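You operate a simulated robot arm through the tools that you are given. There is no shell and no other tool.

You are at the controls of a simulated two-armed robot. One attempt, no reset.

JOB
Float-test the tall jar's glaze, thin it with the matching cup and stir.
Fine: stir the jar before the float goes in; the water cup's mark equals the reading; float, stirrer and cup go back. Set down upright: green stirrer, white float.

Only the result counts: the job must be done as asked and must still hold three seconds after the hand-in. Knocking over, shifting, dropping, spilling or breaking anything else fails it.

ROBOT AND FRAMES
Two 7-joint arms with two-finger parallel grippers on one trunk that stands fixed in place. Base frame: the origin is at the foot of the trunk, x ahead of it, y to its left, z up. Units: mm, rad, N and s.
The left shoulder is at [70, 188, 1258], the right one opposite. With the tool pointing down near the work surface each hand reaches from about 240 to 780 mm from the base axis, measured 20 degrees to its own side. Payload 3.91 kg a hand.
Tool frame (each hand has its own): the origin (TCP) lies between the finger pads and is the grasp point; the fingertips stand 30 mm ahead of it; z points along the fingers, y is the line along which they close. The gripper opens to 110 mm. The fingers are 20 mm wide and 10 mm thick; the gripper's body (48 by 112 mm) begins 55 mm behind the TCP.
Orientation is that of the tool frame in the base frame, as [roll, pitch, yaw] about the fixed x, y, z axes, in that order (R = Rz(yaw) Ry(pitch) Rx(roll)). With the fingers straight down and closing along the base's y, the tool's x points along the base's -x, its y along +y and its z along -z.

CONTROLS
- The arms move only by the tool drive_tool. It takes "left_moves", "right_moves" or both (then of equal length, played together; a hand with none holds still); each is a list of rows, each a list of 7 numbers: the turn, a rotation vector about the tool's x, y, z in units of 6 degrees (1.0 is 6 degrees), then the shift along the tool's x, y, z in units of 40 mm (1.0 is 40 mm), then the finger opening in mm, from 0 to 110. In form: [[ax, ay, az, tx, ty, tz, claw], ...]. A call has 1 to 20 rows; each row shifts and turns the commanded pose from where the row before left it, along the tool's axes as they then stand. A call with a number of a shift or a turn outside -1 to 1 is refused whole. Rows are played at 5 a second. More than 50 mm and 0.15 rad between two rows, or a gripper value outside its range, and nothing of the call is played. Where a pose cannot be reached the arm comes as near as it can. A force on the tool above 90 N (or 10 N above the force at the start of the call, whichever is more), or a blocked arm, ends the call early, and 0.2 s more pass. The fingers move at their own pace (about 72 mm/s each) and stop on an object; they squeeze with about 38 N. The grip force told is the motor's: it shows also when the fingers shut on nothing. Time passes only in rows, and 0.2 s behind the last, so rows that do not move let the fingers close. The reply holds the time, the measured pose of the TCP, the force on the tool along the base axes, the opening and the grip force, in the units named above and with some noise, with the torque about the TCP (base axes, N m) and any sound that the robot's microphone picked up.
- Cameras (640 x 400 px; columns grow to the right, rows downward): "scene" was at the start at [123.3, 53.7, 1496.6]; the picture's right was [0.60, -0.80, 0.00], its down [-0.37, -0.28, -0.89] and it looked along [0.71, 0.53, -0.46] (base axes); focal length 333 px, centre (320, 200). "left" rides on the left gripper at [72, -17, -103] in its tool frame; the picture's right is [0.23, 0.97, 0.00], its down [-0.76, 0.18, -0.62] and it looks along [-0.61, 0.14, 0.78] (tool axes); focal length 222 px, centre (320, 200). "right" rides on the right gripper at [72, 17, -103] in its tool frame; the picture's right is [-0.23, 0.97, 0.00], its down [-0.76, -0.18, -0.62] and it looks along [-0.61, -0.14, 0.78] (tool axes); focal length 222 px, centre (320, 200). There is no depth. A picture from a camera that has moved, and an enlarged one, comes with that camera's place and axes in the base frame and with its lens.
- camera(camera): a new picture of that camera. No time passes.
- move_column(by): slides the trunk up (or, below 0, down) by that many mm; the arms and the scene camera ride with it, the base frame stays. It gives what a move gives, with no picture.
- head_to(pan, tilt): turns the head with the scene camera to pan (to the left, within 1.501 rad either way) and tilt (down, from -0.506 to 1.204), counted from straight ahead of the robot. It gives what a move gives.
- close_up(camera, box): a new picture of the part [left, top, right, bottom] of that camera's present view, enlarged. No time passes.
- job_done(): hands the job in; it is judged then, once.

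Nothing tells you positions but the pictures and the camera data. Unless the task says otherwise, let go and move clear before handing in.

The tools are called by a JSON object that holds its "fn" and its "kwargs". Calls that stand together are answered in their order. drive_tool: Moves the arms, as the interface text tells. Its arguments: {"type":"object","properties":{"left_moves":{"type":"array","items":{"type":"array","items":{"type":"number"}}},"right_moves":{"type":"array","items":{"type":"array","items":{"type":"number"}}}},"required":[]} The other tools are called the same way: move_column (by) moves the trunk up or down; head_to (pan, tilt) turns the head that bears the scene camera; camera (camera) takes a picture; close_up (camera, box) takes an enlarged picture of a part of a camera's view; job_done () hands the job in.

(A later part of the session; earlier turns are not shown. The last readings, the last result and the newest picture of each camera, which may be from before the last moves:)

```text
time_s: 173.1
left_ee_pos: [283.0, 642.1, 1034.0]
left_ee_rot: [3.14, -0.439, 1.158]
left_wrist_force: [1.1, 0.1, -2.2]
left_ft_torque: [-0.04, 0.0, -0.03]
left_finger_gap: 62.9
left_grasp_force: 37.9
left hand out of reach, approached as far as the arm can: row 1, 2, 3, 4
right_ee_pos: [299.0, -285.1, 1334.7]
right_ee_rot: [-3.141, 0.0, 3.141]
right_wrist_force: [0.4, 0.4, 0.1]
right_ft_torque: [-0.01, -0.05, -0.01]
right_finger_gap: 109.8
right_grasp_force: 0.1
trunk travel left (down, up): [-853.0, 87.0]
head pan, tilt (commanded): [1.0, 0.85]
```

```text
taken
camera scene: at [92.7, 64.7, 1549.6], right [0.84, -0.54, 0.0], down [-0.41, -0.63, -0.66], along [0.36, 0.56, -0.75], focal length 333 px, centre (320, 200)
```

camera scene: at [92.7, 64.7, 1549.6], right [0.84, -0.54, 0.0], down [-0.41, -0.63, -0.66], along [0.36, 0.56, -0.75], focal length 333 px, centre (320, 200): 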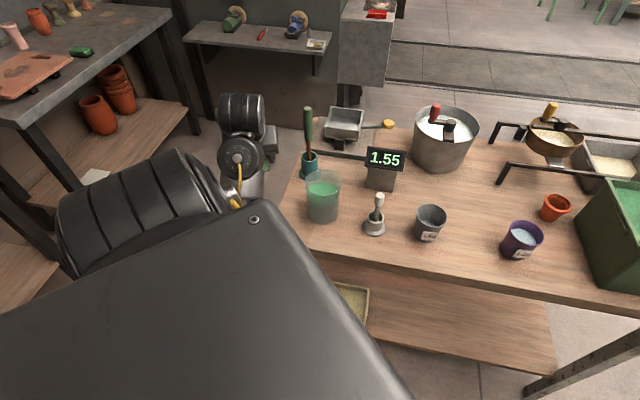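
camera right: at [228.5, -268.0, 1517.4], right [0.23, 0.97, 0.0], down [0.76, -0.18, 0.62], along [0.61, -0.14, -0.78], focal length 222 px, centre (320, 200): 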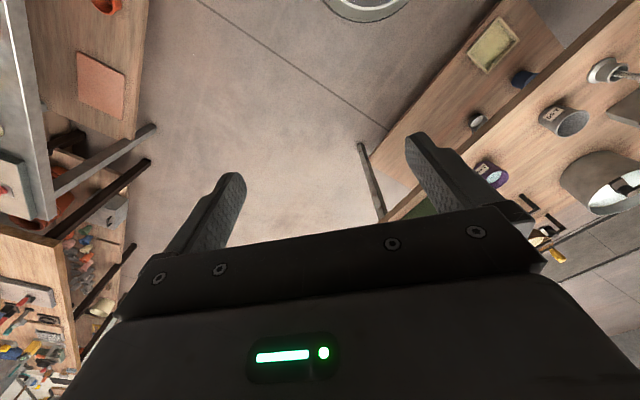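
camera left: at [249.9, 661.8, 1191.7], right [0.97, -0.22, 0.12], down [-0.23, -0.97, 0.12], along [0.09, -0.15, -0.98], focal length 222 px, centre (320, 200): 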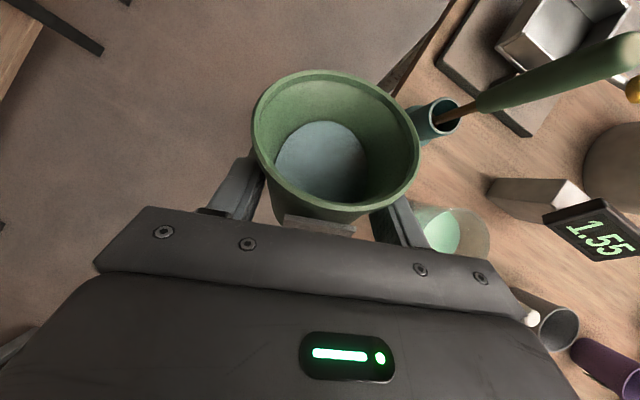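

The tool-down option conflicts with this low-elbow posture, but the level hand with heading 44° worked without limits on the way from the cup. I'll restore the trunk height, go back to that posture, and pour by rolling the last joint to the left without levelling.

{"fn": "move_column", "kwargs": {"by": 80}}

{"fn": "drive_tool", "kwargs": {"left_moves": [[0, 0.5, 0, -0.3, 0.65, -0.15, 40], [0, 0.5, 0, -0.3, 0.65, -0.15, 40], [0, 0, 0, 0, 0, 0, 40]]}}

{"fn": "camera", "kwargs": {"camera": "scene"}}

{"fn": "camera", "kwargs": {"camera": "left"}}

```text
time_s: 174.3
left_ee_pos: [282.3, 642.7, 1115.1]
left_ee_rot: [3.14, -0.44, 1.158]
left_wrist_force: [0.5, 0.5, -0.9]
left_ft_torque: [-0.08, 0.0, 0.03]
left_finger_gap: 63.0
left_grasp_force: 37.9
right_ee_pos: [300.0, -284.8, 1414.1]
right_ee_rot: [3.14, 0.0, 3.142]
right_wrist_force: [-0.4, -0.8, -0.8]
right_ft_torque: [0.0, 0.02, -0.03]
right_finger_gap: 110.2
right_grasp_force: 0.1
trunk travel left (down, up): [-933.0, 7.0]
head pan, tilt (commanded): [1.0, 0.85]
```

```text
time_s: 175.1
left_ee_pos: [319.7, 596.5, 1111.9]
left_ee_rot: [3.14, -0.545, 1.156]
left_wrist_force: [-0.1, -0.2, -1.2]
left_ft_torque: [0.01, 0.03, -0.03]
left_finger_gap: 62.8
left_grasp_force: 38.4
right_ee_pos: [299.5, -284.3, 1415.3]
right_ee_rot: [3.142, -0.001, 3.14]
right_wrist_force: [-0.1, 0.5, 0.0]
right_ft_torque: [-0.01, 0.02, 0.03]
right_finger_gap: 110.0
right_grasp_force: 0.0
trunk travel left (down, up): [-933.0, 7.0]
head pan, tilt (commanded): [1.0, 0.85]
```

```text
taken
camera scene: at [92.6, 65.3, 1629.6], right [0.84, -0.54, 0.0], down [-0.41, -0.63, -0.66], along [0.36, 0.55, -0.75], focal length 333 px, centre (320, 200)
```

scene: 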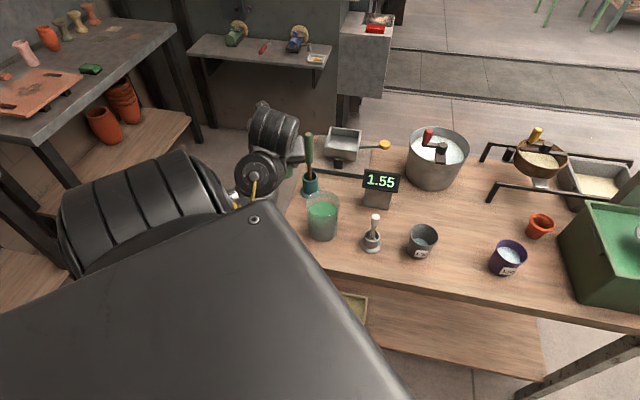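

```text
taken
camera left: at [307.8, 609.9, 1237.8], right [0.97, -0.22, 0.12], down [-0.23, -0.96, 0.14], along [0.09, -0.16, -0.98], focal length 222 px, centre (320, 200)
```

left: 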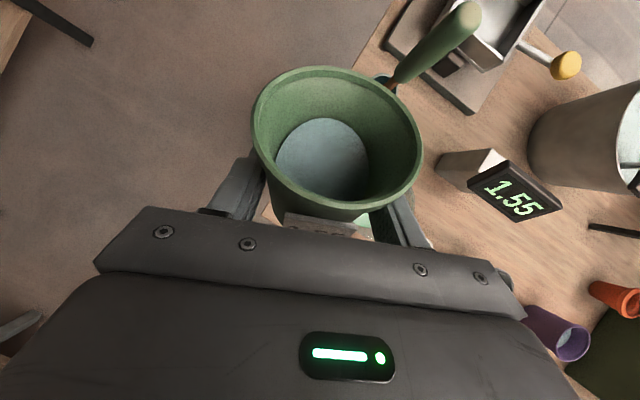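

{"fn": "drive_tool", "kwargs": {"left_moves": [[0, 0, 0, -0.5, 0.8, -0.11, 40], [0, 0, 0, -0.5, 0.8, -0.11, 40], [0, 0, 0, 0, 0, 0, 40]]}}

{"fn": "camera", "kwargs": {"camera": "scene"}}

```text
time_s: 175.9
left_ee_pos: [362.8, 536.0, 1101.2]
left_ee_rot: [3.14, -0.545, 1.157]
left_wrist_force: [1.0, 0.9, -1.1]
left_ft_torque: [-0.03, 0.0, 0.0]
left_finger_gap: 63.0
left_grasp_force: 38.0
right_ee_pos: [299.7, -284.9, 1415.3]
right_ee_rot: [-3.141, 0.0, 3.141]
right_wrist_force: [0.6, -0.2, -0.3]
right_ft_torque: [-0.09, -0.02, -0.03]
right_finger_gap: 110.0
right_grasp_force: 0.0
trunk travel left (down, up): [-933.0, 7.0]
head pan, tilt (commanded): [1.0, 0.85]
```

```text
taken
camera scene: at [92.2, 65.1, 1629.6], right [0.84, -0.54, 0.0], down [-0.41, -0.63, -0.66], along [0.36, 0.56, -0.75], focal length 333 px, centre (320, 200)
```

scene: 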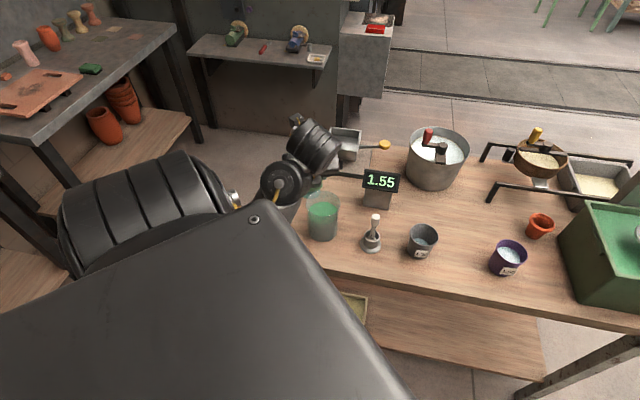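

{"fn": "head_to", "kwargs": {"pan": 0.9, "tilt": 1.15}}

{"fn": "camera", "kwargs": {"camera": "scene"}}

{"fn": "camera", "kwargs": {"camera": "right"}}

```text
time_s: 176.7
left_ee_pos: [363.0, 537.2, 1102.3]
left_ee_rot: [3.139, -0.546, 1.158]
left_wrist_force: [0.3, 0.6, -1.1]
left_ft_torque: [0.0, -0.02, 0.0]
left_finger_gap: 62.9
left_grasp_force: 38.3
right_ee_pos: [299.3, -284.7, 1415.2]
right_ee_rot: [-3.141, -0.001, 3.139]
right_wrist_force: [-0.2, -0.3, -0.5]
right_ft_torque: [0.0, 0.03, 0.01]
right_finger_gap: 110.0
right_grasp_force: 0.0
trunk travel left (down, up): [-933.0, 7.0]
head pan, tilt (commanded): [0.901, 1.15]
```

```text
taken
camera scene: at [87.2, 45.3, 1608.9], right [0.78, -0.62, 0.0], down [-0.57, -0.72, -0.41], along [0.25, 0.32, -0.91], focal length 333 px, centre (320, 200)
```

scene: 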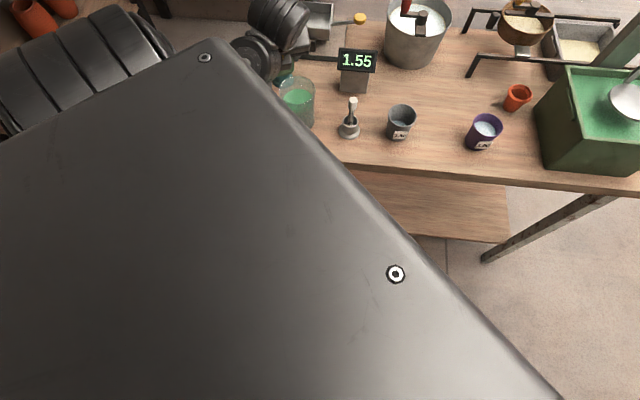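

```text
taken
camera right: at [228.1, -267.8, 1517.5], right [0.23, 0.97, 0.0], down [0.76, -0.18, 0.62], along [0.61, -0.14, -0.78], focal length 222 px, centre (320, 200)
```

right: 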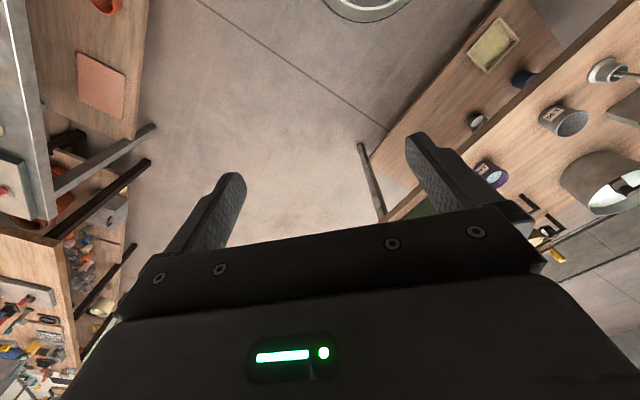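

I'll turn the right hand's camera toward the jar to get an external view of the left arm.

{"fn": "drive_tool", "kwargs": {"right_moves": [[0, 0, -1, 0, 0, 0, 110], [0, 0, -1, 0, 0, 0, 110], [0, 0, -1, 0, 0, 0, 110], [0, 0, -1, 0, 0, 0, 110], [0, 0, -1, 0, 0, 0, 110], [0, 0, -1, 0, 0, 0, 110], [0, 0, -1, 0, 0, 0, 110], [0, 0, -1, 0, 0, 0, 110], [0, 0, -1, 0, 0, 0, 110], [0, 0, -1, 0, 0, 0, 110], [0, 0, -1, 0, 0, 0, 110], [0, 0, -1, 0, 0, 0, 110], [0, 0, -1, 0, 0, 0, 110], [0, 0, 0, 0, 0, 0, 110]]}}

{"fn": "camera", "kwargs": {"camera": "right"}}

```text
time_s: 179.0
left_ee_pos: [363.2, 538.3, 1100.2]
left_ee_rot: [3.14, -0.543, 1.157]
left_wrist_force: [-0.5, -0.5, -1.0]
left_ft_torque: [-0.02, 0.01, 0.02]
left_finger_gap: 63.2
left_grasp_force: 38.4
right_ee_pos: [194.1, -97.8, 1448.0]
right_ee_rot: [-3.13, 0.005, -2.088]
right_wrist_force: [27.8, -7.9, 4.1]
right_ft_torque: [0.55, 1.89, -0.05]
right_finger_gap: 98.6
right_grasp_force: 0.0
right hand out of reach, approached as far as the arm can: row 1, 2, 3, 4, 5, 6, 7, 8, 9, 10, 11
trunk travel left (down, up): [-933.0, 7.0]
head pan, tilt (commanded): [0.901, 1.15]
stopped in row 11 (right hand): the force on the tool passed its limit at 168 N (the readings are from after the stop); the commanded pose is now the measured one
```

```text
taken
camera right: at [143.5, -152.6, 1549.4], right [-0.73, 0.68, -0.01], down [0.52, 0.57, 0.63], along [0.43, 0.46, -0.78], focal length 222 px, centre (320, 200)
```

right: 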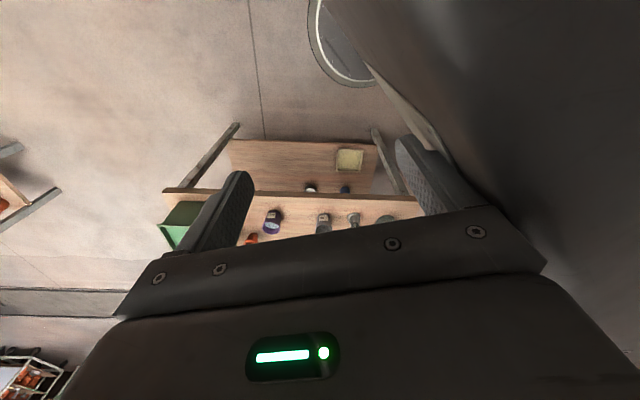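

The right hand drifted and brushed the robot's own body, nowhere near the bench. I'll back it away carefully.

{"fn": "drive_tool", "kwargs": {"right_moves": [[0, 0, 0.5, 0.25, -0.7, 0, 110], [0, 0, 0.5, 0.25, -0.7, 0, 110], [0, 0, 0.5, 0.25, -0.7, 0, 110], [0, 0, 0, 0, 0, 0, 110]]}}

{"fn": "camera", "kwargs": {"camera": "right"}}

```text
time_s: 180.0
left_ee_pos: [364.1, 536.6, 1101.5]
left_ee_rot: [3.139, -0.543, 1.157]
left_wrist_force: [0.5, 0.1, -1.0]
left_ft_torque: [0.04, -0.03, -0.02]
left_finger_gap: 63.0
left_grasp_force: 38.0
right_ee_pos: [208.7, -136.5, 1462.5]
right_ee_rot: [-3.133, 0.007, -2.242]
right_wrist_force: [0.1, 0.0, 0.2]
right_ft_torque: [-0.01, -0.01, -0.01]
right_finger_gap: 110.1
right_grasp_force: 0.1
right hand out of reach, approached as far as the arm can: row 1, 2, 3
trunk travel left (down, up): [-933.0, 7.0]
head pan, tilt (commanded): [0.901, 1.15]
```

```text
taken
camera right: at [150.1, -181.9, 1563.9], right [-0.62, 0.79, -0.01], down [0.61, 0.48, 0.63], along [0.5, 0.39, -0.78], focal length 222 px, centre (320, 200)
```

right: 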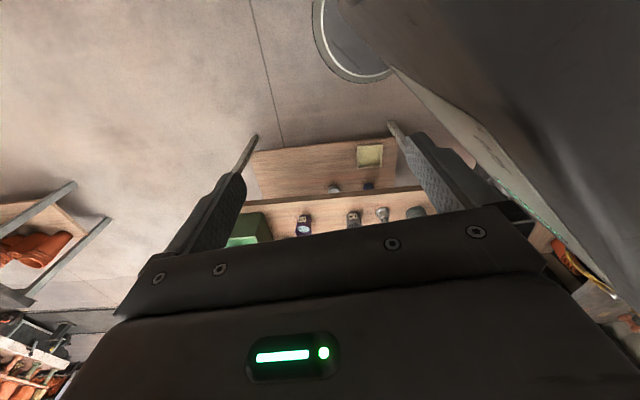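

{"fn": "drive_tool", "kwargs": {"right_moves": [[0, 0, 1, 0, -0.5, 0, 110], [0, 0, 1, 0, -0.5, 0, 110], [0, 0, 1, 0, -0.5, 0, 110], [0, 0, 1, 0, -0.5, 0, 110], [0, 0, 1, 0, -0.5, 0, 110], [0, 0, 1, -0.5, -0.5, 0, 110], [0, 0, 1, -0.5, -0.5, 0, 110], [0, 0, 1, -0.5, -0.5, 0, 110], [0, 0, 0, 0, 0, 0, 110]]}}

{"fn": "head_to", "kwargs": {"pan": 1.0, "tilt": 0.85}}

{"fn": "camera", "kwargs": {"camera": "scene"}}

```text
time_s: 182.0
left_ee_pos: [362.9, 537.1, 1101.6]
left_ee_rot: [3.14, -0.544, 1.157]
left_wrist_force: [-0.3, -0.1, -2.2]
left_ft_torque: [0.04, -0.01, 0.0]
left_finger_gap: 63.0
left_grasp_force: 38.2
right_ee_pos: [315.9, -234.4, 1442.6]
right_ee_rot: [-3.141, 0.011, -3.082]
right_wrist_force: [0.2, -0.3, -0.5]
right_ft_torque: [-0.03, 0.0, 0.0]
right_finger_gap: 110.1
right_grasp_force: 0.1
right hand out of reach, approached as far as the arm can: row 2, 4, 6, 7, 8
trunk travel left (down, up): [-933.0, 7.0]
head pan, tilt (commanded): [0.901, 1.15]
```

```text
time_s: 182.8
left_ee_pos: [364.6, 537.0, 1100.2]
left_ee_rot: [3.141, -0.545, 1.157]
left_wrist_force: [-0.6, 1.1, -1.6]
left_ft_torque: [-0.02, 0.03, 0.0]
left_finger_gap: 62.9
left_grasp_force: 38.2
right_ee_pos: [316.5, -236.4, 1441.7]
right_ee_rot: [-3.14, 0.012, -3.082]
right_wrist_force: [-0.2, -0.5, 0.8]
right_ft_torque: [-0.02, 0.0, 0.0]
right_finger_gap: 110.0
right_grasp_force: 0.0
trunk travel left (down, up): [-933.0, 7.0]
head pan, tilt (commanded): [1.0, 0.85]
```

```text
taken
camera scene: at [92.7, 64.7, 1629.6], right [0.84, -0.54, 0.0], down [-0.41, -0.63, -0.66], along [0.36, 0.55, -0.75], focal length 333 px, centre (320, 200)
```

scene: 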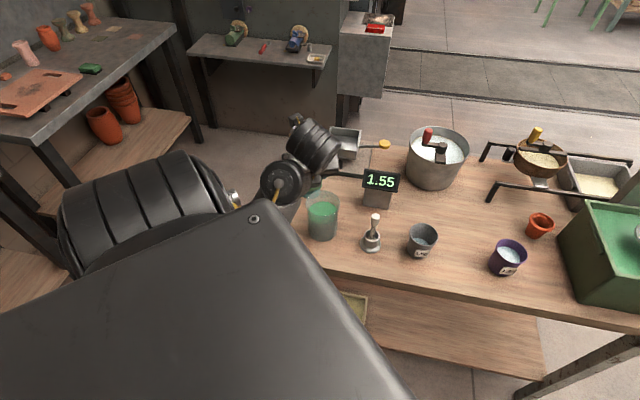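

{"fn": "drive_tool", "kwargs": {"left_moves": [[0, 0.6, 0, 0, 0, 0, 40], [0, 0.6, 0, 0, 0, 0, 40], [0, 0.6, 0, 0, 0, 0, 40], [0, 0, 0, 0, 0, 0, 40]]}}

{"fn": "camera", "kwargs": {"camera": "scene"}}

```text
time_s: 183.8
left_ee_pos: [364.5, 535.9, 1101.0]
left_ee_rot: [3.14, -0.735, 1.158]
left_wrist_force: [0.1, 0.5, -1.3]
left_ft_torque: [0.01, 0.04, 0.02]
left_finger_gap: 62.9
left_grasp_force: 37.8
right_ee_pos: [315.8, -235.9, 1441.6]
right_ee_rot: [-3.14, 0.012, -3.082]
right_wrist_force: [0.1, -0.9, -0.7]
right_ft_torque: [-0.02, -0.01, -0.03]
right_finger_gap: 110.0
right_grasp_force: 0.1
trunk travel left (down, up): [-933.0, 7.0]
head pan, tilt (commanded): [1.0, 0.85]
```

```text
taken
camera scene: at [92.7, 64.2, 1629.6], right [0.84, -0.54, 0.0], down [-0.41, -0.63, -0.66], along [0.36, 0.56, -0.75], focal length 333 px, centre (320, 200)
```

scene: 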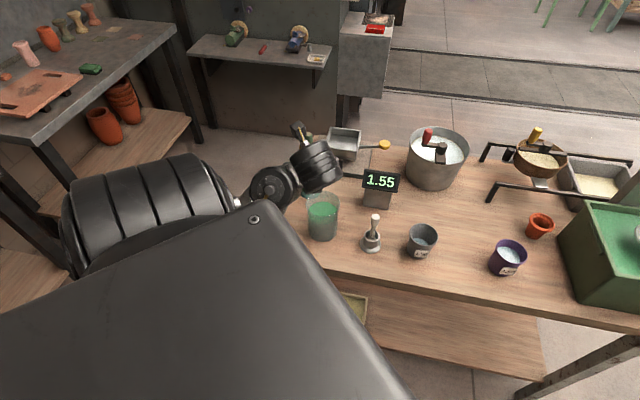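

{"fn": "drive_tool", "kwargs": {"left_moves": [[0, 0.6, 0, 0, 0, 0, 40], [0, 0.6, 0, 0, 0, 0, 40], [0, 0.6, 0, 0, 0, 0, 40], [0, 0, 0, 0, 0, 0, 40]]}}

{"fn": "camera", "kwargs": {"camera": "scene"}}

{"fn": "camera", "kwargs": {"camera": "left"}}

```text
time_s: 184.8
left_ee_pos: [363.0, 536.2, 1101.8]
left_ee_rot: [3.14, -0.924, 1.157]
left_wrist_force: [-0.1, -0.2, -0.8]
left_ft_torque: [0.01, 0.0, 0.01]
left_finger_gap: 63.0
left_grasp_force: 38.2
right_ee_pos: [316.2, -236.4, 1440.4]
right_ee_rot: [-3.141, 0.011, -3.082]
right_wrist_force: [-0.3, -0.6, -0.6]
right_ft_torque: [-0.02, 0.03, 0.01]
right_finger_gap: 109.9
right_grasp_force: 0.0
trunk travel left (down, up): [-933.0, 7.0]
head pan, tilt (commanded): [1.0, 0.85]
```

```text
taken
camera scene: at [92.5, 64.3, 1629.6], right [0.84, -0.54, 0.0], down [-0.41, -0.63, -0.66], along [0.36, 0.56, -0.75], focal length 333 px, centre (320, 200)
```

scene: 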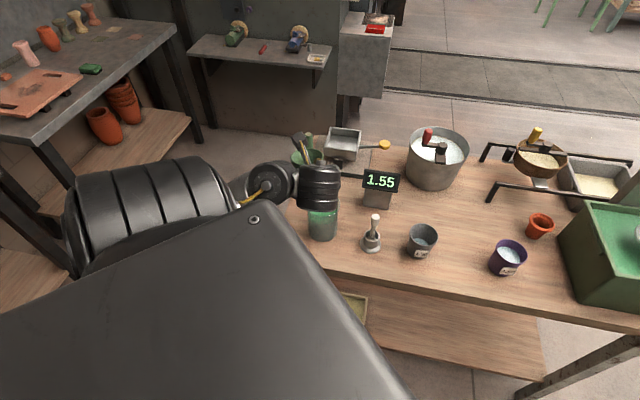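

```text
taken
camera left: at [332.2, 507.2, 1220.9], right [0.95, -0.27, 0.18], down [-0.22, -0.95, -0.23], along [0.23, 0.18, -0.96], focal length 222 px, centre (320, 200)
```

left: 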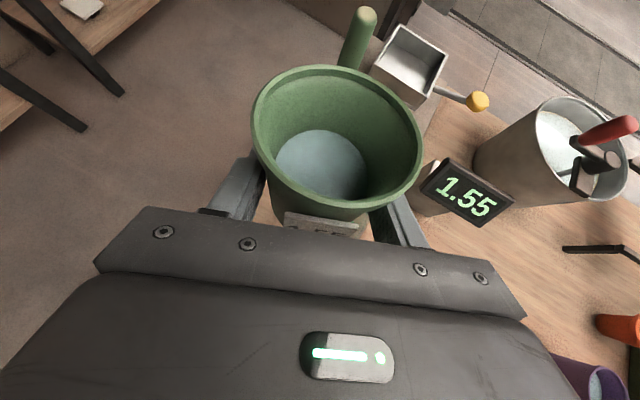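

Very comfortable now: the cup is nearly upright and there are no flags. I'll continue pitching up to just past level, then move to the pour position beside the jar.

{"fn": "drive_tool", "kwargs": {"left_moves": [[0, 0.6, 0, 0, 0, 0, 40], [0, 0.6, 0, 0, 0, 0, 40], [0, 0.6, 0, 0, 0, 0, 40], [0, 0, 0, 0, 0, 0, 40]]}}

{"fn": "camera", "kwargs": {"camera": "scene"}}

```text
time_s: 185.8
left_ee_pos: [363.2, 537.2, 1100.9]
left_ee_rot: [3.136, -1.113, 1.161]
left_wrist_force: [-0.2, 0.1, -0.9]
left_ft_torque: [0.0, 0.02, -0.01]
left_finger_gap: 62.8
left_grasp_force: 38.0
right_ee_pos: [315.7, -235.9, 1441.7]
right_ee_rot: [3.142, 0.011, -3.08]
right_wrist_force: [-0.9, -1.3, -0.4]
right_ft_torque: [-0.02, 0.01, 0.03]
right_finger_gap: 110.0
right_grasp_force: 0.0
trunk travel left (down, up): [-933.0, 7.0]
head pan, tilt (commanded): [1.0, 0.85]
```

```text
taken
camera scene: at [92.5, 64.5, 1629.6], right [0.84, -0.54, 0.0], down [-0.41, -0.63, -0.66], along [0.36, 0.56, -0.75], focal length 333 px, centre (320, 200)
```

scene: 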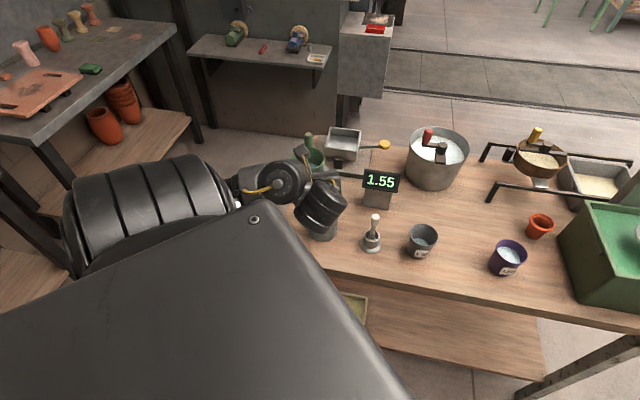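

{"fn": "close_up", "kwargs": {"camera": "scene", "box": [200, 110, 400, 250]}}

{"fn": "camera", "kwargs": {"camera": "left"}}

```text
2.86 times, centred on (300, 180) of scene
camera zoom: at [92.5, 64.5, 1629.6], right [0.84, -0.54, 0.0], down [-0.41, -0.63, -0.66], along [0.36, 0.56, -0.75], focal length 951 px, centre (377, 257)
```

zoom: 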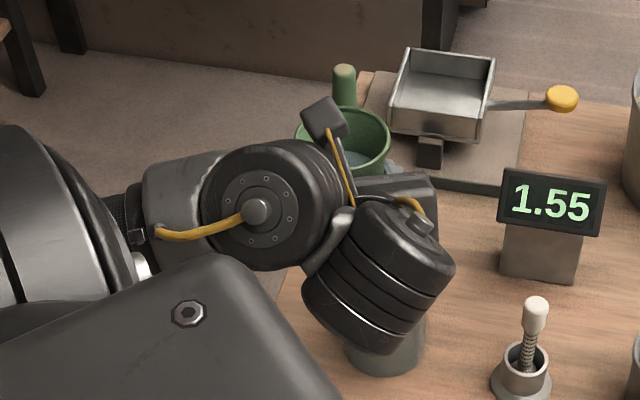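

```text
taken
camera left: at [324.1, 487.3, 1211.0], right [0.93, -0.3, 0.21], down [-0.2, -0.89, -0.41], along [0.31, 0.34, -0.89], focal length 222 px, centre (320, 200)
```

left: 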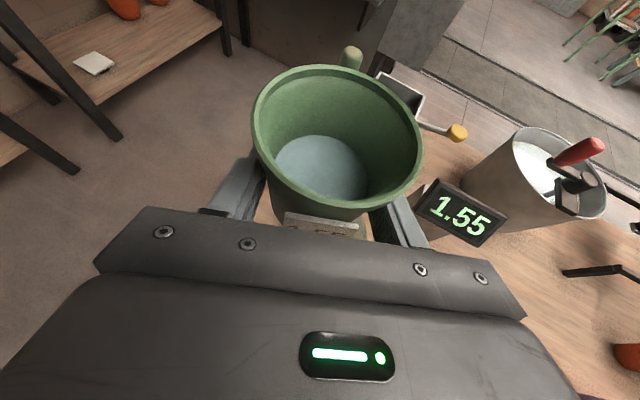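

The left roll stays within the proven range of the last joint. I'll move right to the left-roll pour position at about (444,536), which also opens the wrist angle.

{"fn": "drive_tool", "kwargs": {"left_moves": [[0, 0, 0, 0.116, 0.62, 0.235, 40], [0, 0, 0, 0.116, 0.62, 0.235, 40], [0, 0, 0, 0.116, 0.62, 0.235, 40], [0, 0, 0, 0, 0, 0, 40]]}}

{"fn": "close_up", "kwargs": {"camera": "scene", "box": [200, 110, 400, 250]}}

{"fn": "camera", "kwargs": {"camera": "left"}}

```text
time_s: 186.8
left_ee_pos: [443.2, 533.5, 1102.9]
left_ee_rot: [3.137, -1.109, 1.161]
left_wrist_force: [0.1, -0.2, -2.3]
left_ft_torque: [-0.02, -0.03, 0.03]
left_finger_gap: 62.9
left_grasp_force: 38.0
right_ee_pos: [314.5, -236.6, 1440.8]
right_ee_rot: [3.141, 0.012, -3.08]
right_wrist_force: [-0.3, -1.7, 0.0]
right_ft_torque: [0.01, 0.01, 0.01]
right_finger_gap: 109.9
right_grasp_force: 0.1
trunk travel left (down, up): [-933.0, 7.0]
head pan, tilt (commanded): [1.0, 0.85]
```

```text
2.86 times, centred on (300, 180) of scene
camera zoom: at [92.2, 64.5, 1629.7], right [0.84, -0.54, 0.0], down [-0.41, -0.63, -0.66], along [0.36, 0.56, -0.75], focal length 951 px, centre (377, 257)
```

zoom: 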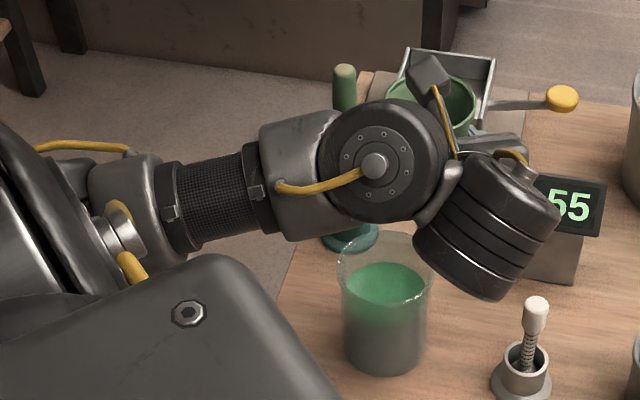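

```text
taken
camera left: at [403.5, 484.3, 1213.2], right [0.93, -0.3, 0.21], down [-0.2, -0.89, -0.41], along [0.31, 0.34, -0.89], focal length 222 px, centre (320, 200)
```

left: 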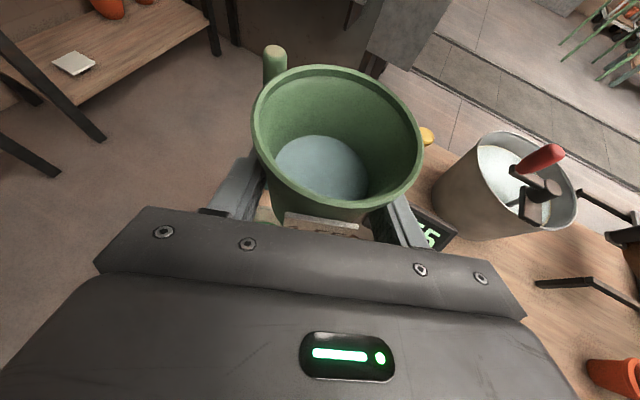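

Position is right on: the jar centre is 9 mm behind and 38 mm left of the TCP. I'll lower to pour height.

{"fn": "drive_tool", "kwargs": {"left_moves": [[0, 0, 0, -0.47, 0, 0.234, 40], [0, 0, 0, -0.47, 0, 0.234, 40], [0, 0, 0, -0.42, 0, 0.21, 40], [0, 0, 0, 0, 0, 0, 40]]}}

{"fn": "close_up", "kwargs": {"camera": "scene", "box": [200, 110, 400, 250]}}

{"fn": "camera", "kwargs": {"camera": "left"}}

```text
time_s: 187.8
left_ee_pos: [443.6, 534.3, 1044.1]
left_ee_rot: [3.137, -1.111, 1.162]
left_wrist_force: [-1.0, 0.1, -2.7]
left_ft_torque: [0.01, -0.01, -0.02]
left_finger_gap: 62.9
left_grasp_force: 37.8
right_ee_pos: [315.9, -236.3, 1441.7]
right_ee_rot: [-3.141, 0.011, -3.082]
right_wrist_force: [0.0, 0.3, 0.3]
right_ft_torque: [0.01, 0.03, 0.0]
right_finger_gap: 110.0
right_grasp_force: 0.2
trunk travel left (down, up): [-933.0, 7.0]
head pan, tilt (commanded): [1.0, 0.85]
```

```text
2.86 times, centred on (300, 180) of scene
camera zoom: at [92.5, 64.4, 1629.6], right [0.84, -0.54, 0.0], down [-0.41, -0.63, -0.66], along [0.36, 0.56, -0.75], focal length 951 px, centre (377, 257)
```

zoom: 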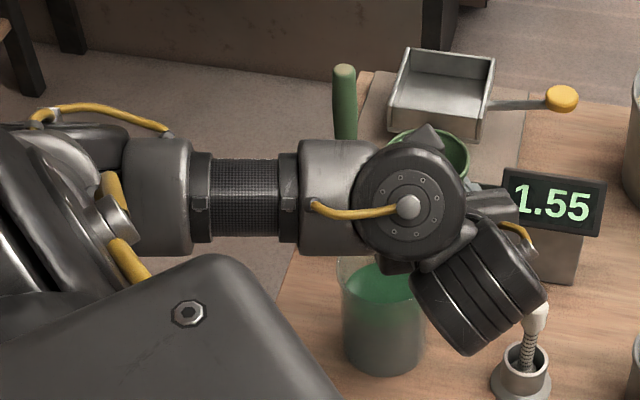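

```text
taken
camera left: at [403.6, 484.8, 1152.6], right [0.93, -0.3, 0.21], down [-0.2, -0.89, -0.41], along [0.31, 0.34, -0.89], focal length 222 px, centre (320, 200)
```

left: 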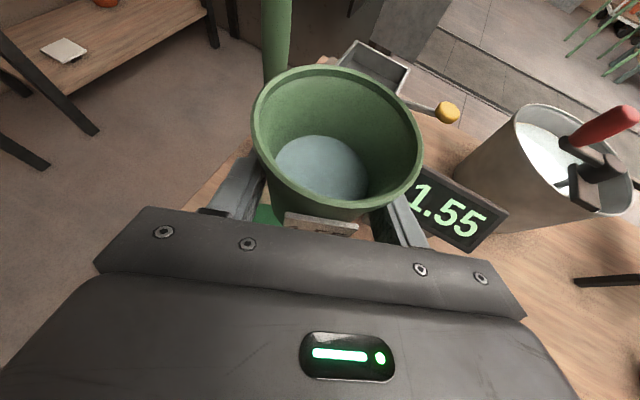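

Everything is in place. I'll start rolling left, in short checked steps.

{"fn": "drive_tool", "kwargs": {"left_moves": [[0, 0, -0.7, 0, 0, 0, 40], [0, 0, -0.7, 0, 0, 0, 40], [0, 0, -0.7, 0, 0, 0, 40], [0, 0, -0.7, 0, 0, 0, 40], [0, 0, 0, 0, 0, 0, 40]]}}

{"fn": "close_up", "kwargs": {"camera": "scene", "box": [200, 110, 400, 250]}}

{"fn": "camera", "kwargs": {"camera": "left"}}

```text
time_s: 189.0
left_ee_pos: [444.0, 535.0, 1040.4]
left_ee_rot: [2.62, -1.027, 1.744]
left_wrist_force: [78.4, 40.1, -19.0]
left_ft_torque: [-3.55, 7.7, 1.71]
left_finger_gap: 62.9
left_grasp_force: 37.6
right_ee_pos: [315.4, -236.8, 1440.9]
right_ee_rot: [-3.141, 0.01, -3.079]
right_wrist_force: [-0.5, 0.0, -0.1]
right_ft_torque: [-0.01, 0.0, 0.01]
right_finger_gap: 110.0
right_grasp_force: 0.1
trunk travel left (down, up): [-933.0, 7.0]
head pan, tilt (commanded): [1.0, 0.85]
```

```text
2.86 times, centred on (300, 180) of scene
camera zoom: at [92.7, 64.4, 1629.6], right [0.84, -0.54, 0.0], down [-0.41, -0.63, -0.66], along [0.36, 0.56, -0.75], focal length 951 px, centre (377, 257)
```

zoom: 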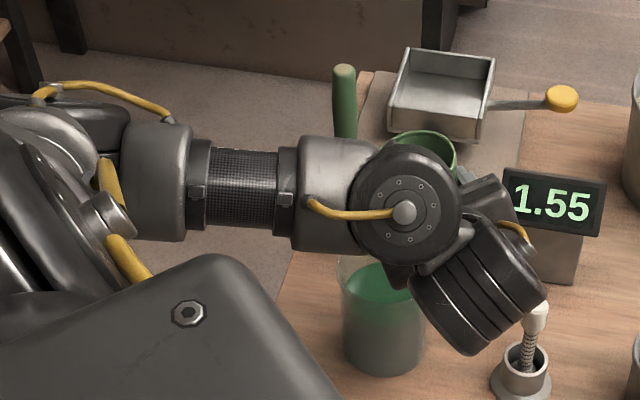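

```text
taken
camera left: at [384.9, 490.8, 1143.6], right [0.88, -0.15, 0.45], down [0.01, -0.94, -0.33], along [0.47, 0.29, -0.83], focal length 222 px, centre (320, 200)
```

left: 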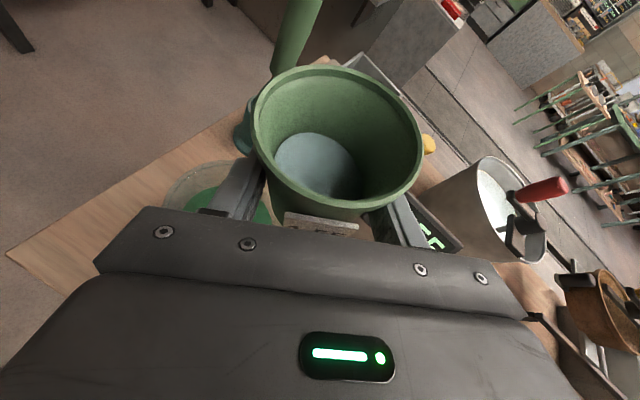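

The camera arm touched the forearm housing when rolling left. I'll unroll, then test rolling right, which moves the camera away from the forearm.

{"fn": "drive_tool", "kwargs": {"left_moves": [[0, 0, 0.7, 0, 0, 0, 40], [0, 0, 0.7, 0, 0, 0, 40], [0, 0, 0.7, 0, 0, 0, 40], [0, 0, 0.7, 0, 0, 0, 40], [0, 0, 0, 0, 0, 0, 40]]}}

{"fn": "drive_tool", "kwargs": {"left_moves": [[0, 0, 0.7, 0, 0, 0, 40], [0, 0, 0.7, 0, 0, 0, 40], [0, 0, 0.7, 0, 0, 0, 40], [0, 0, 0.7, 0, 0, 0, 40], [0, 0, 0, 0, 0, 0, 40]]}}

{"fn": "close_up", "kwargs": {"camera": "scene", "box": [200, 110, 400, 250]}}

{"fn": "camera", "kwargs": {"camera": "left"}}

```text
time_s: 190.2
left_ee_pos: [445.0, 534.6, 1041.4]
left_ee_rot: [3.138, -1.111, 1.158]
left_wrist_force: [-0.4, -0.3, -0.6]
left_ft_torque: [-0.01, -0.01, 0.0]
left_finger_gap: 62.9
left_grasp_force: 38.3
right_ee_pos: [316.0, -234.9, 1441.5]
right_ee_rot: [-3.141, 0.011, -3.081]
right_wrist_force: [-0.1, 0.7, -0.6]
right_ft_torque: [-0.02, 0.02, 0.01]
right_finger_gap: 110.0
right_grasp_force: 0.0
trunk travel left (down, up): [-933.0, 7.0]
head pan, tilt (commanded): [1.0, 0.85]
```

```text
time_s: 191.4
left_ee_pos: [445.9, 535.4, 1040.6]
left_ee_rot: [-2.616, -1.033, 0.56]
left_wrist_force: [1.2, 0.1, -0.7]
left_ft_torque: [-0.03, 0.02, -0.04]
left_finger_gap: 62.5
left_grasp_force: 37.8
right_ee_pos: [315.0, -236.0, 1441.1]
right_ee_rot: [3.141, 0.011, -3.082]
right_wrist_force: [-0.6, -0.2, 0.4]
right_ft_torque: [-0.01, 0.01, -0.03]
right_finger_gap: 109.8
right_grasp_force: 0.1
trunk travel left (down, up): [-933.0, 7.0]
head pan, tilt (commanded): [1.0, 0.85]
```

```text
2.86 times, centred on (300, 180) of scene
camera zoom: at [92.7, 64.4, 1629.6], right [0.84, -0.54, 0.0], down [-0.41, -0.63, -0.66], along [0.36, 0.56, -0.75], focal length 951 px, centre (377, 257)
```

zoom: 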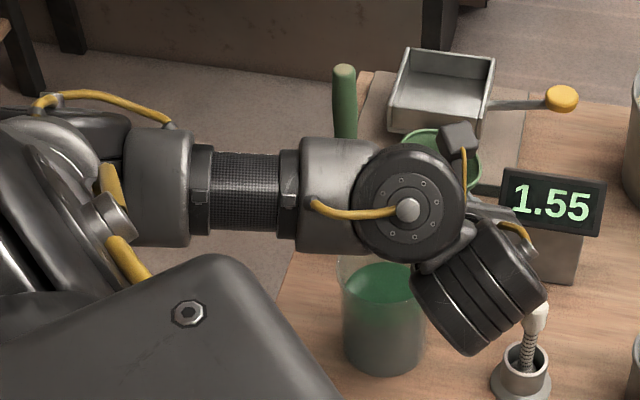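

```text
taken
camera left: at [425.0, 477.7, 1152.3], right [0.9, -0.43, -0.06], down [-0.41, -0.81, -0.42], along [0.14, 0.4, -0.9], focal length 222 px, centre (320, 200)
```

left: 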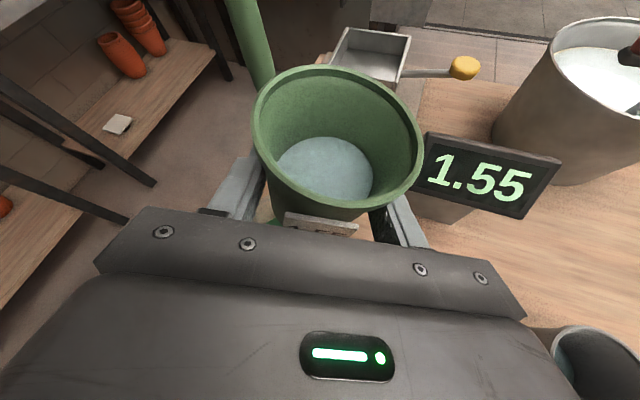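

{"fn": "drive_tool", "kwargs": {"left_moves": [[0, 0, 0.7, 0, 0, 0, 40], [0, 0, 0.7, 0, 0, 0, 40], [0, 0, 0.7, 0, 0, 0, 40], [0, 0, 0.7, 0, 0, 0, 40], [0, 0, 0.7, 0, 0, 0, 40], [0, 0, 0.7, 0, 0, 0, 40], [0, 0, 0, 0, 0, 0, 40]]}}

{"fn": "camera", "kwargs": {"camera": "left"}}

```text
time_s: 193.0
left_ee_pos: [443.9, 536.9, 1041.8]
left_ee_rot: [-2.21, -0.729, 0.044]
left_wrist_force: [0.4, -0.3, -1.1]
left_ft_torque: [-0.01, 0.02, 0.01]
left_finger_gap: 62.6
left_grasp_force: 37.8
right_ee_pos: [316.6, -235.8, 1441.7]
right_ee_rot: [3.141, 0.011, -3.081]
right_wrist_force: [0.1, -0.7, -0.6]
right_ft_torque: [0.01, -0.01, -0.01]
right_finger_gap: 110.1
right_grasp_force: 0.0
trunk travel left (down, up): [-933.0, 7.0]
head pan, tilt (commanded): [1.0, 0.85]
```

```text
taken
camera left: at [451.9, 461.9, 1144.7], right [0.72, -0.55, -0.43], down [-0.69, -0.64, -0.34], along [-0.09, 0.54, -0.84], focal length 222 px, centre (320, 200)
```

left: 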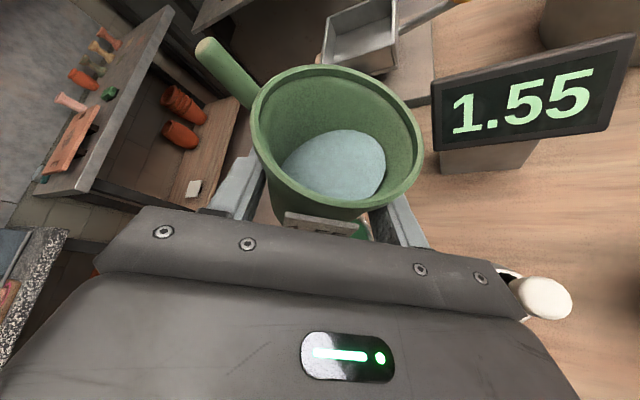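

Right roll works freely with no flags or contact. I'll unroll and shift to the left side of the jar for the right-roll pour.

{"fn": "drive_tool", "kwargs": {"left_moves": [[0, 0, -0.7, 0, 0, 0, 40], [0, 0, -0.7, 0, 0, 0, 40], [0, 0, -0.7, 0, 0, 0, 40], [0, 0, -0.7, 0, 0, 0, 40], [0, 0, -0.7, 0, 0, 0, 40], [0, 0, -0.7, 0, 0, 0, 40], [0, 0, -0.7, 0, 0, 0, 40], [0, 0, -0.7, 0, 0, 0, 40], [0, 0, -0.7, 0, 0, 0, 40], [0, 0, -0.7, 0, 0, 0, 40], [0, 0, 0, 0.1, 0, -0.05, 40]]}}

{"fn": "drive_tool", "kwargs": {"left_moves": [[0, 0, 0, 0, -0.6, 0, 40], [0, 0, 0, 0, -0.7, 0, 40], [0, 0, 0, 0, -0.65, 0, 40], [0, 0, 0, 0, 0, 0, 40]]}}

{"fn": "close_up", "kwargs": {"camera": "scene", "box": [200, 110, 400, 250]}}

{"fn": "camera", "kwargs": {"camera": "left"}}

```text
time_s: 195.4
left_ee_pos: [444.9, 535.6, 1045.2]
left_ee_rot: [3.137, -1.109, 1.16]
left_wrist_force: [-0.3, -0.3, -1.0]
left_ft_torque: [0.0, 0.01, -0.01]
left_finger_gap: 62.8
left_grasp_force: 37.9
right_ee_pos: [316.2, -236.0, 1441.9]
right_ee_rot: [-3.141, 0.01, -3.081]
right_wrist_force: [0.1, -0.6, -0.7]
right_ft_torque: [0.01, 0.02, -0.02]
right_finger_gap: 110.2
right_grasp_force: 0.1
trunk travel left (down, up): [-933.0, 7.0]
head pan, tilt (commanded): [1.0, 0.85]
```

```text
time_s: 196.4
left_ee_pos: [373.9, 565.8, 1042.8]
left_ee_rot: [3.136, -1.11, 1.159]
left_wrist_force: [0.5, 0.1, -2.1]
left_ft_torque: [-0.02, -0.01, 0.0]
left_finger_gap: 62.7
left_grasp_force: 37.9
right_ee_pos: [316.4, -235.8, 1442.4]
right_ee_rot: [3.14, 0.011, -3.08]
right_wrist_force: [0.8, -0.3, 0.0]
right_ft_torque: [0.04, 0.03, 0.02]
right_finger_gap: 109.9
right_grasp_force: 0.0
trunk travel left (down, up): [-933.0, 7.0]
head pan, tilt (commanded): [1.0, 0.85]
```

```text
2.86 times, centred on (300, 180) of scene
camera zoom: at [93.2, 64.3, 1629.6], right [0.84, -0.54, 0.0], down [-0.41, -0.63, -0.66], along [0.36, 0.56, -0.75], focal length 951 px, centre (377, 257)
```

zoom: 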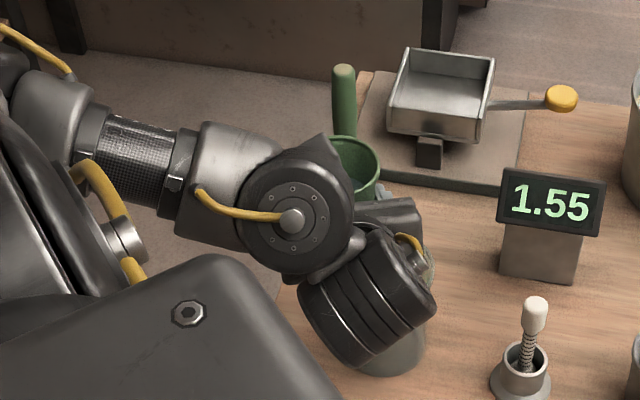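

```text
taken
camera left: at [334.9, 516.9, 1153.1], right [0.93, -0.3, 0.21], down [-0.2, -0.89, -0.4], along [0.31, 0.34, -0.89], focal length 222 px, centre (320, 200)
```

left: 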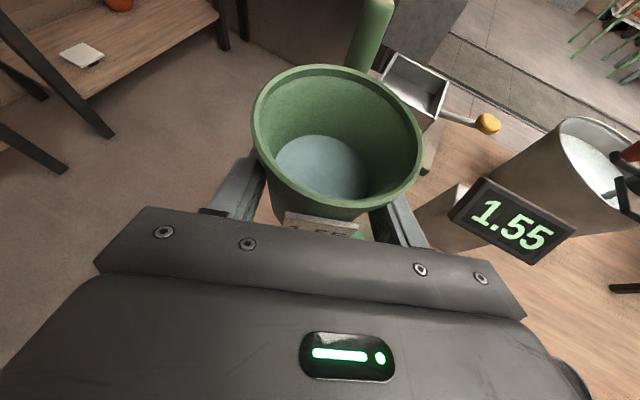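

Good position. I'll shift 8 mm left and roll right to 42° first. No water leaves the cup yet at that angle.

{"fn": "drive_tool", "kwargs": {"left_moves": [[0, 0, 0.7, 0, -0.2, 0, 40], [0, 0, 0.7, 0, 0, 0, 40], [0, 0, 0.7, 0, 0, 0, 40], [0, 0, 0.7, 0, 0, 0, 40], [0, 0, 0.7, 0, 0, 0, 40], [0, 0, 0.7, 0, 0, 0, 40], [0, 0, 0.7, 0, 0, 0, 40], [0, 0, 0.7, 0, 0, 0, 40], [0, 0, 0.7, 0, 0, 0, 40], [0, 0, 0.7, 0, 0, 0, 40], [0, 0, 0, 0, 0, 0, 40]]}}

{"fn": "close_up", "kwargs": {"camera": "scene", "box": [200, 110, 400, 250]}}

{"fn": "camera", "kwargs": {"camera": "left"}}

```text
time_s: 198.8
left_ee_pos: [366.1, 570.0, 1044.1]
left_ee_rot: [-2.208, -0.728, 0.043]
left_wrist_force: [-0.3, -0.4, -0.9]
left_ft_torque: [0.01, 0.03, 0.0]
left_finger_gap: 62.6
left_grasp_force: 37.8
right_ee_pos: [315.5, -235.9, 1440.7]
right_ee_rot: [-3.139, 0.011, -3.081]
right_wrist_force: [-0.1, 0.6, -0.9]
right_ft_torque: [0.01, 0.05, 0.01]
right_finger_gap: 109.8
right_grasp_force: 0.0
trunk travel left (down, up): [-933.0, 7.0]
head pan, tilt (commanded): [1.0, 0.85]
```

```text
2.86 times, centred on (300, 180) of scene
camera zoom: at [92.6, 64.5, 1629.6], right [0.84, -0.54, 0.0], down [-0.41, -0.63, -0.66], along [0.36, 0.56, -0.75], focal length 951 px, centre (377, 257)
```

zoom: 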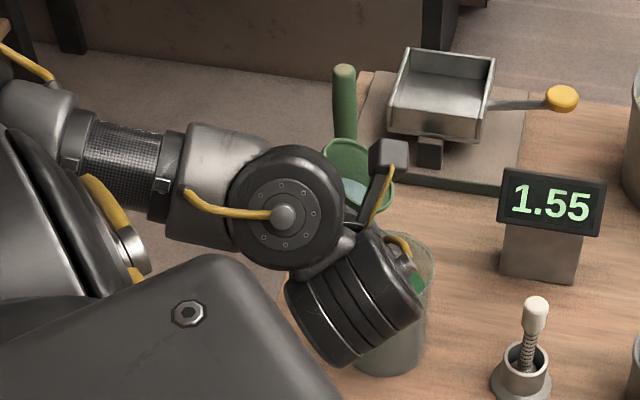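

```text
taken
camera left: at [373.2, 496.4, 1148.1], right [0.71, -0.55, -0.43], down [-0.69, -0.64, -0.34], along [-0.09, 0.54, -0.84], focal length 222 px, centre (320, 200)
```

left: 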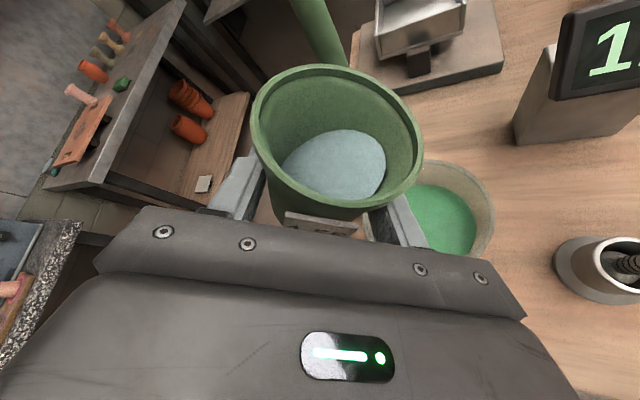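

{"fn": "close_up", "kwargs": {"camera": "left", "box": [330, 110, 530, 280]}}

```text
2.35 times, centred on (430, 195) of left
camera zoom: at [373.2, 496.4, 1148.1], right [0.71, -0.55, -0.43], down [-0.69, -0.64, -0.34], along [-0.09, 0.54, -0.84], focal length 523 px, centre (61, 212)
```

zoom: 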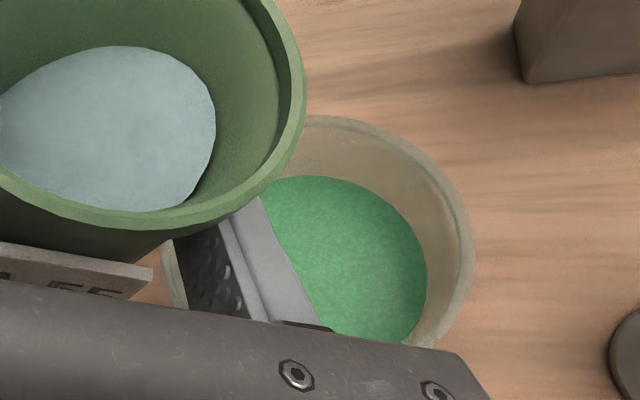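

The jar's rim geometry confirms the alignment. I'll continue rolling slowly, and the water should start leaving at about 60°.

{"fn": "drive_tool", "kwargs": {"left_moves": [[0, 0, 0.5, 0, 0, 0, 40], [0, 0, 0.5, 0, 0, 0, 40], [0, 0, 0.5, 0, 0, 0, 40], [0, 0, 0.5, 0, 0, 0, 40], [0, 0, 0.5, 0, 0, 0, 40], [0, 0, 0.5, 0, 0, 0, 40], [0, 0, 0, 0, 0, 0, 40]]}}

{"fn": "camera", "kwargs": {"camera": "left"}}

{"fn": "close_up", "kwargs": {"camera": "scene", "box": [200, 110, 400, 250]}}

```text
time_s: 200.4
left_ee_pos: [366.0, 571.9, 1044.9]
left_ee_rot: [-2.091, -0.464, -0.164]
left_wrist_force: [0.0, 0.5, -2.0]
left_ft_torque: [0.03, 0.0, 0.04]
left_finger_gap: 62.9
left_grasp_force: 38.4
right_ee_pos: [316.2, -235.5, 1443.0]
right_ee_rot: [-3.142, 0.01, -3.081]
right_wrist_force: [0.2, -0.8, 0.3]
right_ft_torque: [-0.02, -0.01, 0.01]
right_finger_gap: 110.2
right_grasp_force: 0.1
trunk travel left (down, up): [-933.0, 7.0]
head pan, tilt (commanded): [1.0, 0.85]
```

```text
taken
camera left: at [387.9, 483.7, 1135.9], right [0.5, -0.57, -0.65], down [-0.84, -0.5, -0.2], along [-0.21, 0.65, -0.73], focal length 222 px, centre (320, 200)
```

left: 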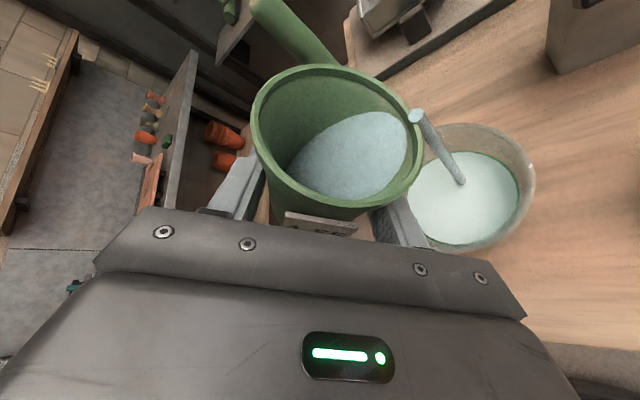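

```text
2.86 times, centred on (300, 180) of scene
camera zoom: at [92.6, 64.5, 1629.6], right [0.84, -0.54, 0.0], down [-0.41, -0.63, -0.66], along [0.36, 0.56, -0.75], focal length 951 px, centre (377, 257)
```

zoom: 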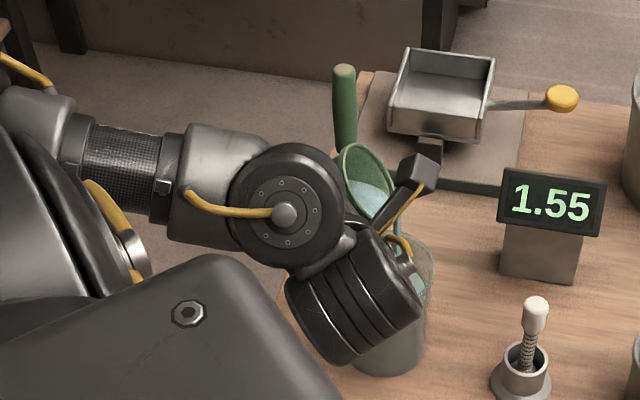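

The stream falls right into the middle of the jar. I'll continue rolling slowly to empty the cup.

{"fn": "drive_tool", "kwargs": {"left_moves": [[0, 0, 0.4, 0, 0, 0, 40], [0, 0, 0.4, 0, 0, 0, 40], [0, 0, 0.4, 0, 0, 0, 40], [0, 0, 0.4, 0, 0, 0, 40], [0, 0, 0.4, 0, 0, 0, 40], [0, 0, 0.4, 0, 0, 0, 40]]}}

{"fn": "camera", "kwargs": {"camera": "left"}}

```text
time_s: 201.8
left_ee_pos: [366.7, 568.6, 1045.0]
left_ee_rot: [-2.046, -0.244, -0.29]
left_wrist_force: [-0.3, -0.4, -0.1]
left_ft_torque: [-0.01, 0.04, -0.04]
left_finger_gap: 62.6
left_grasp_force: 38.3
right_ee_pos: [316.0, -237.3, 1442.5]
right_ee_rot: [-3.141, 0.011, -3.081]
right_wrist_force: [0.4, 0.6, 0.6]
right_ft_torque: [0.02, 0.01, 0.01]
right_finger_gap: 110.0
right_grasp_force: 0.1
trunk travel left (down, up): [-933.0, 7.0]
head pan, tilt (commanded): [1.0, 0.85]
```

```text
taken
camera left: at [394.6, 472.5, 1122.5], right [0.28, -0.55, -0.79], down [-0.92, -0.39, -0.06], along [-0.27, 0.74, -0.62], focal length 222 px, centre (320, 200)
```

left: 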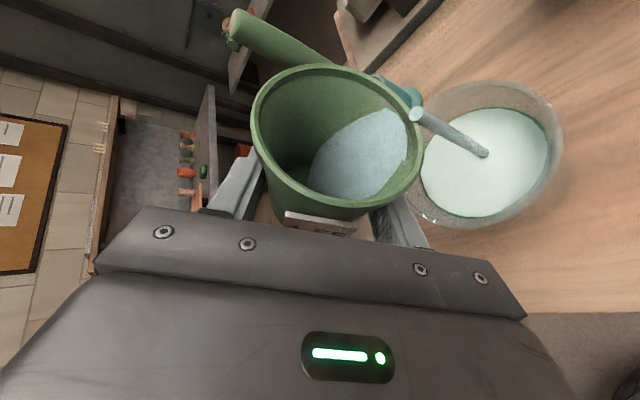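

{"fn": "drive_tool", "kwargs": {"left_moves": [[0, 0, 0.4, 0, 0, 0, 40], [0, 0, 0.4, 0, 0, 0, 40], [0, 0, 0.4, 0, 0, 0, 40], [0, 0, 0.4, 0, 0, 0, 40], [0, 0, 0.4, 0, 0, 0, 40], [0, 0, 0.4, 0, 0, 0, 40], [0, 0, 0, 0, 0, 0, 40]]}}

{"fn": "camera", "kwargs": {"camera": "left"}}

```text
time_s: 203.4
left_ee_pos: [366.9, 570.0, 1044.9]
left_ee_rot: [-2.032, -0.021, -0.407]
left_wrist_force: [0.5, 0.1, -0.4]
left_ft_torque: [0.04, 0.02, 0.03]
left_finger_gap: 62.7
left_grasp_force: 38.1
right_ee_pos: [314.7, -236.1, 1440.8]
right_ee_rot: [-3.142, 0.01, -3.081]
right_wrist_force: [-0.3, 0.2, -0.4]
right_ft_torque: [-0.01, 0.02, -0.01]
right_finger_gap: 109.8
right_grasp_force: 0.0
trunk travel left (down, up): [-933.0, 7.0]
head pan, tilt (commanded): [1.0, 0.85]
```

```text
taken
camera left: at [397.8, 462.6, 1106.8], right [0.05, -0.49, -0.87], down [-0.95, -0.28, 0.1], along [-0.3, 0.82, -0.49], focal length 222 px, centre (320, 200)
```

left: 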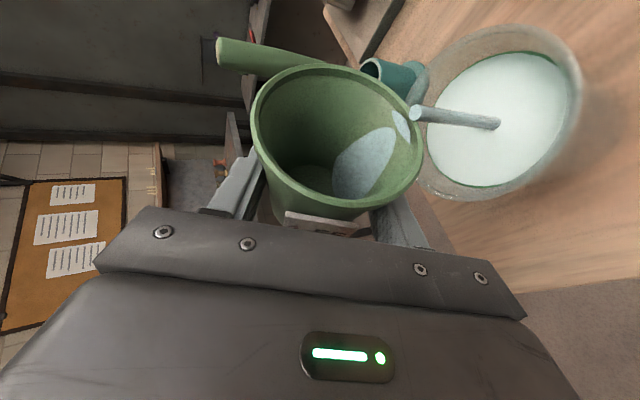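

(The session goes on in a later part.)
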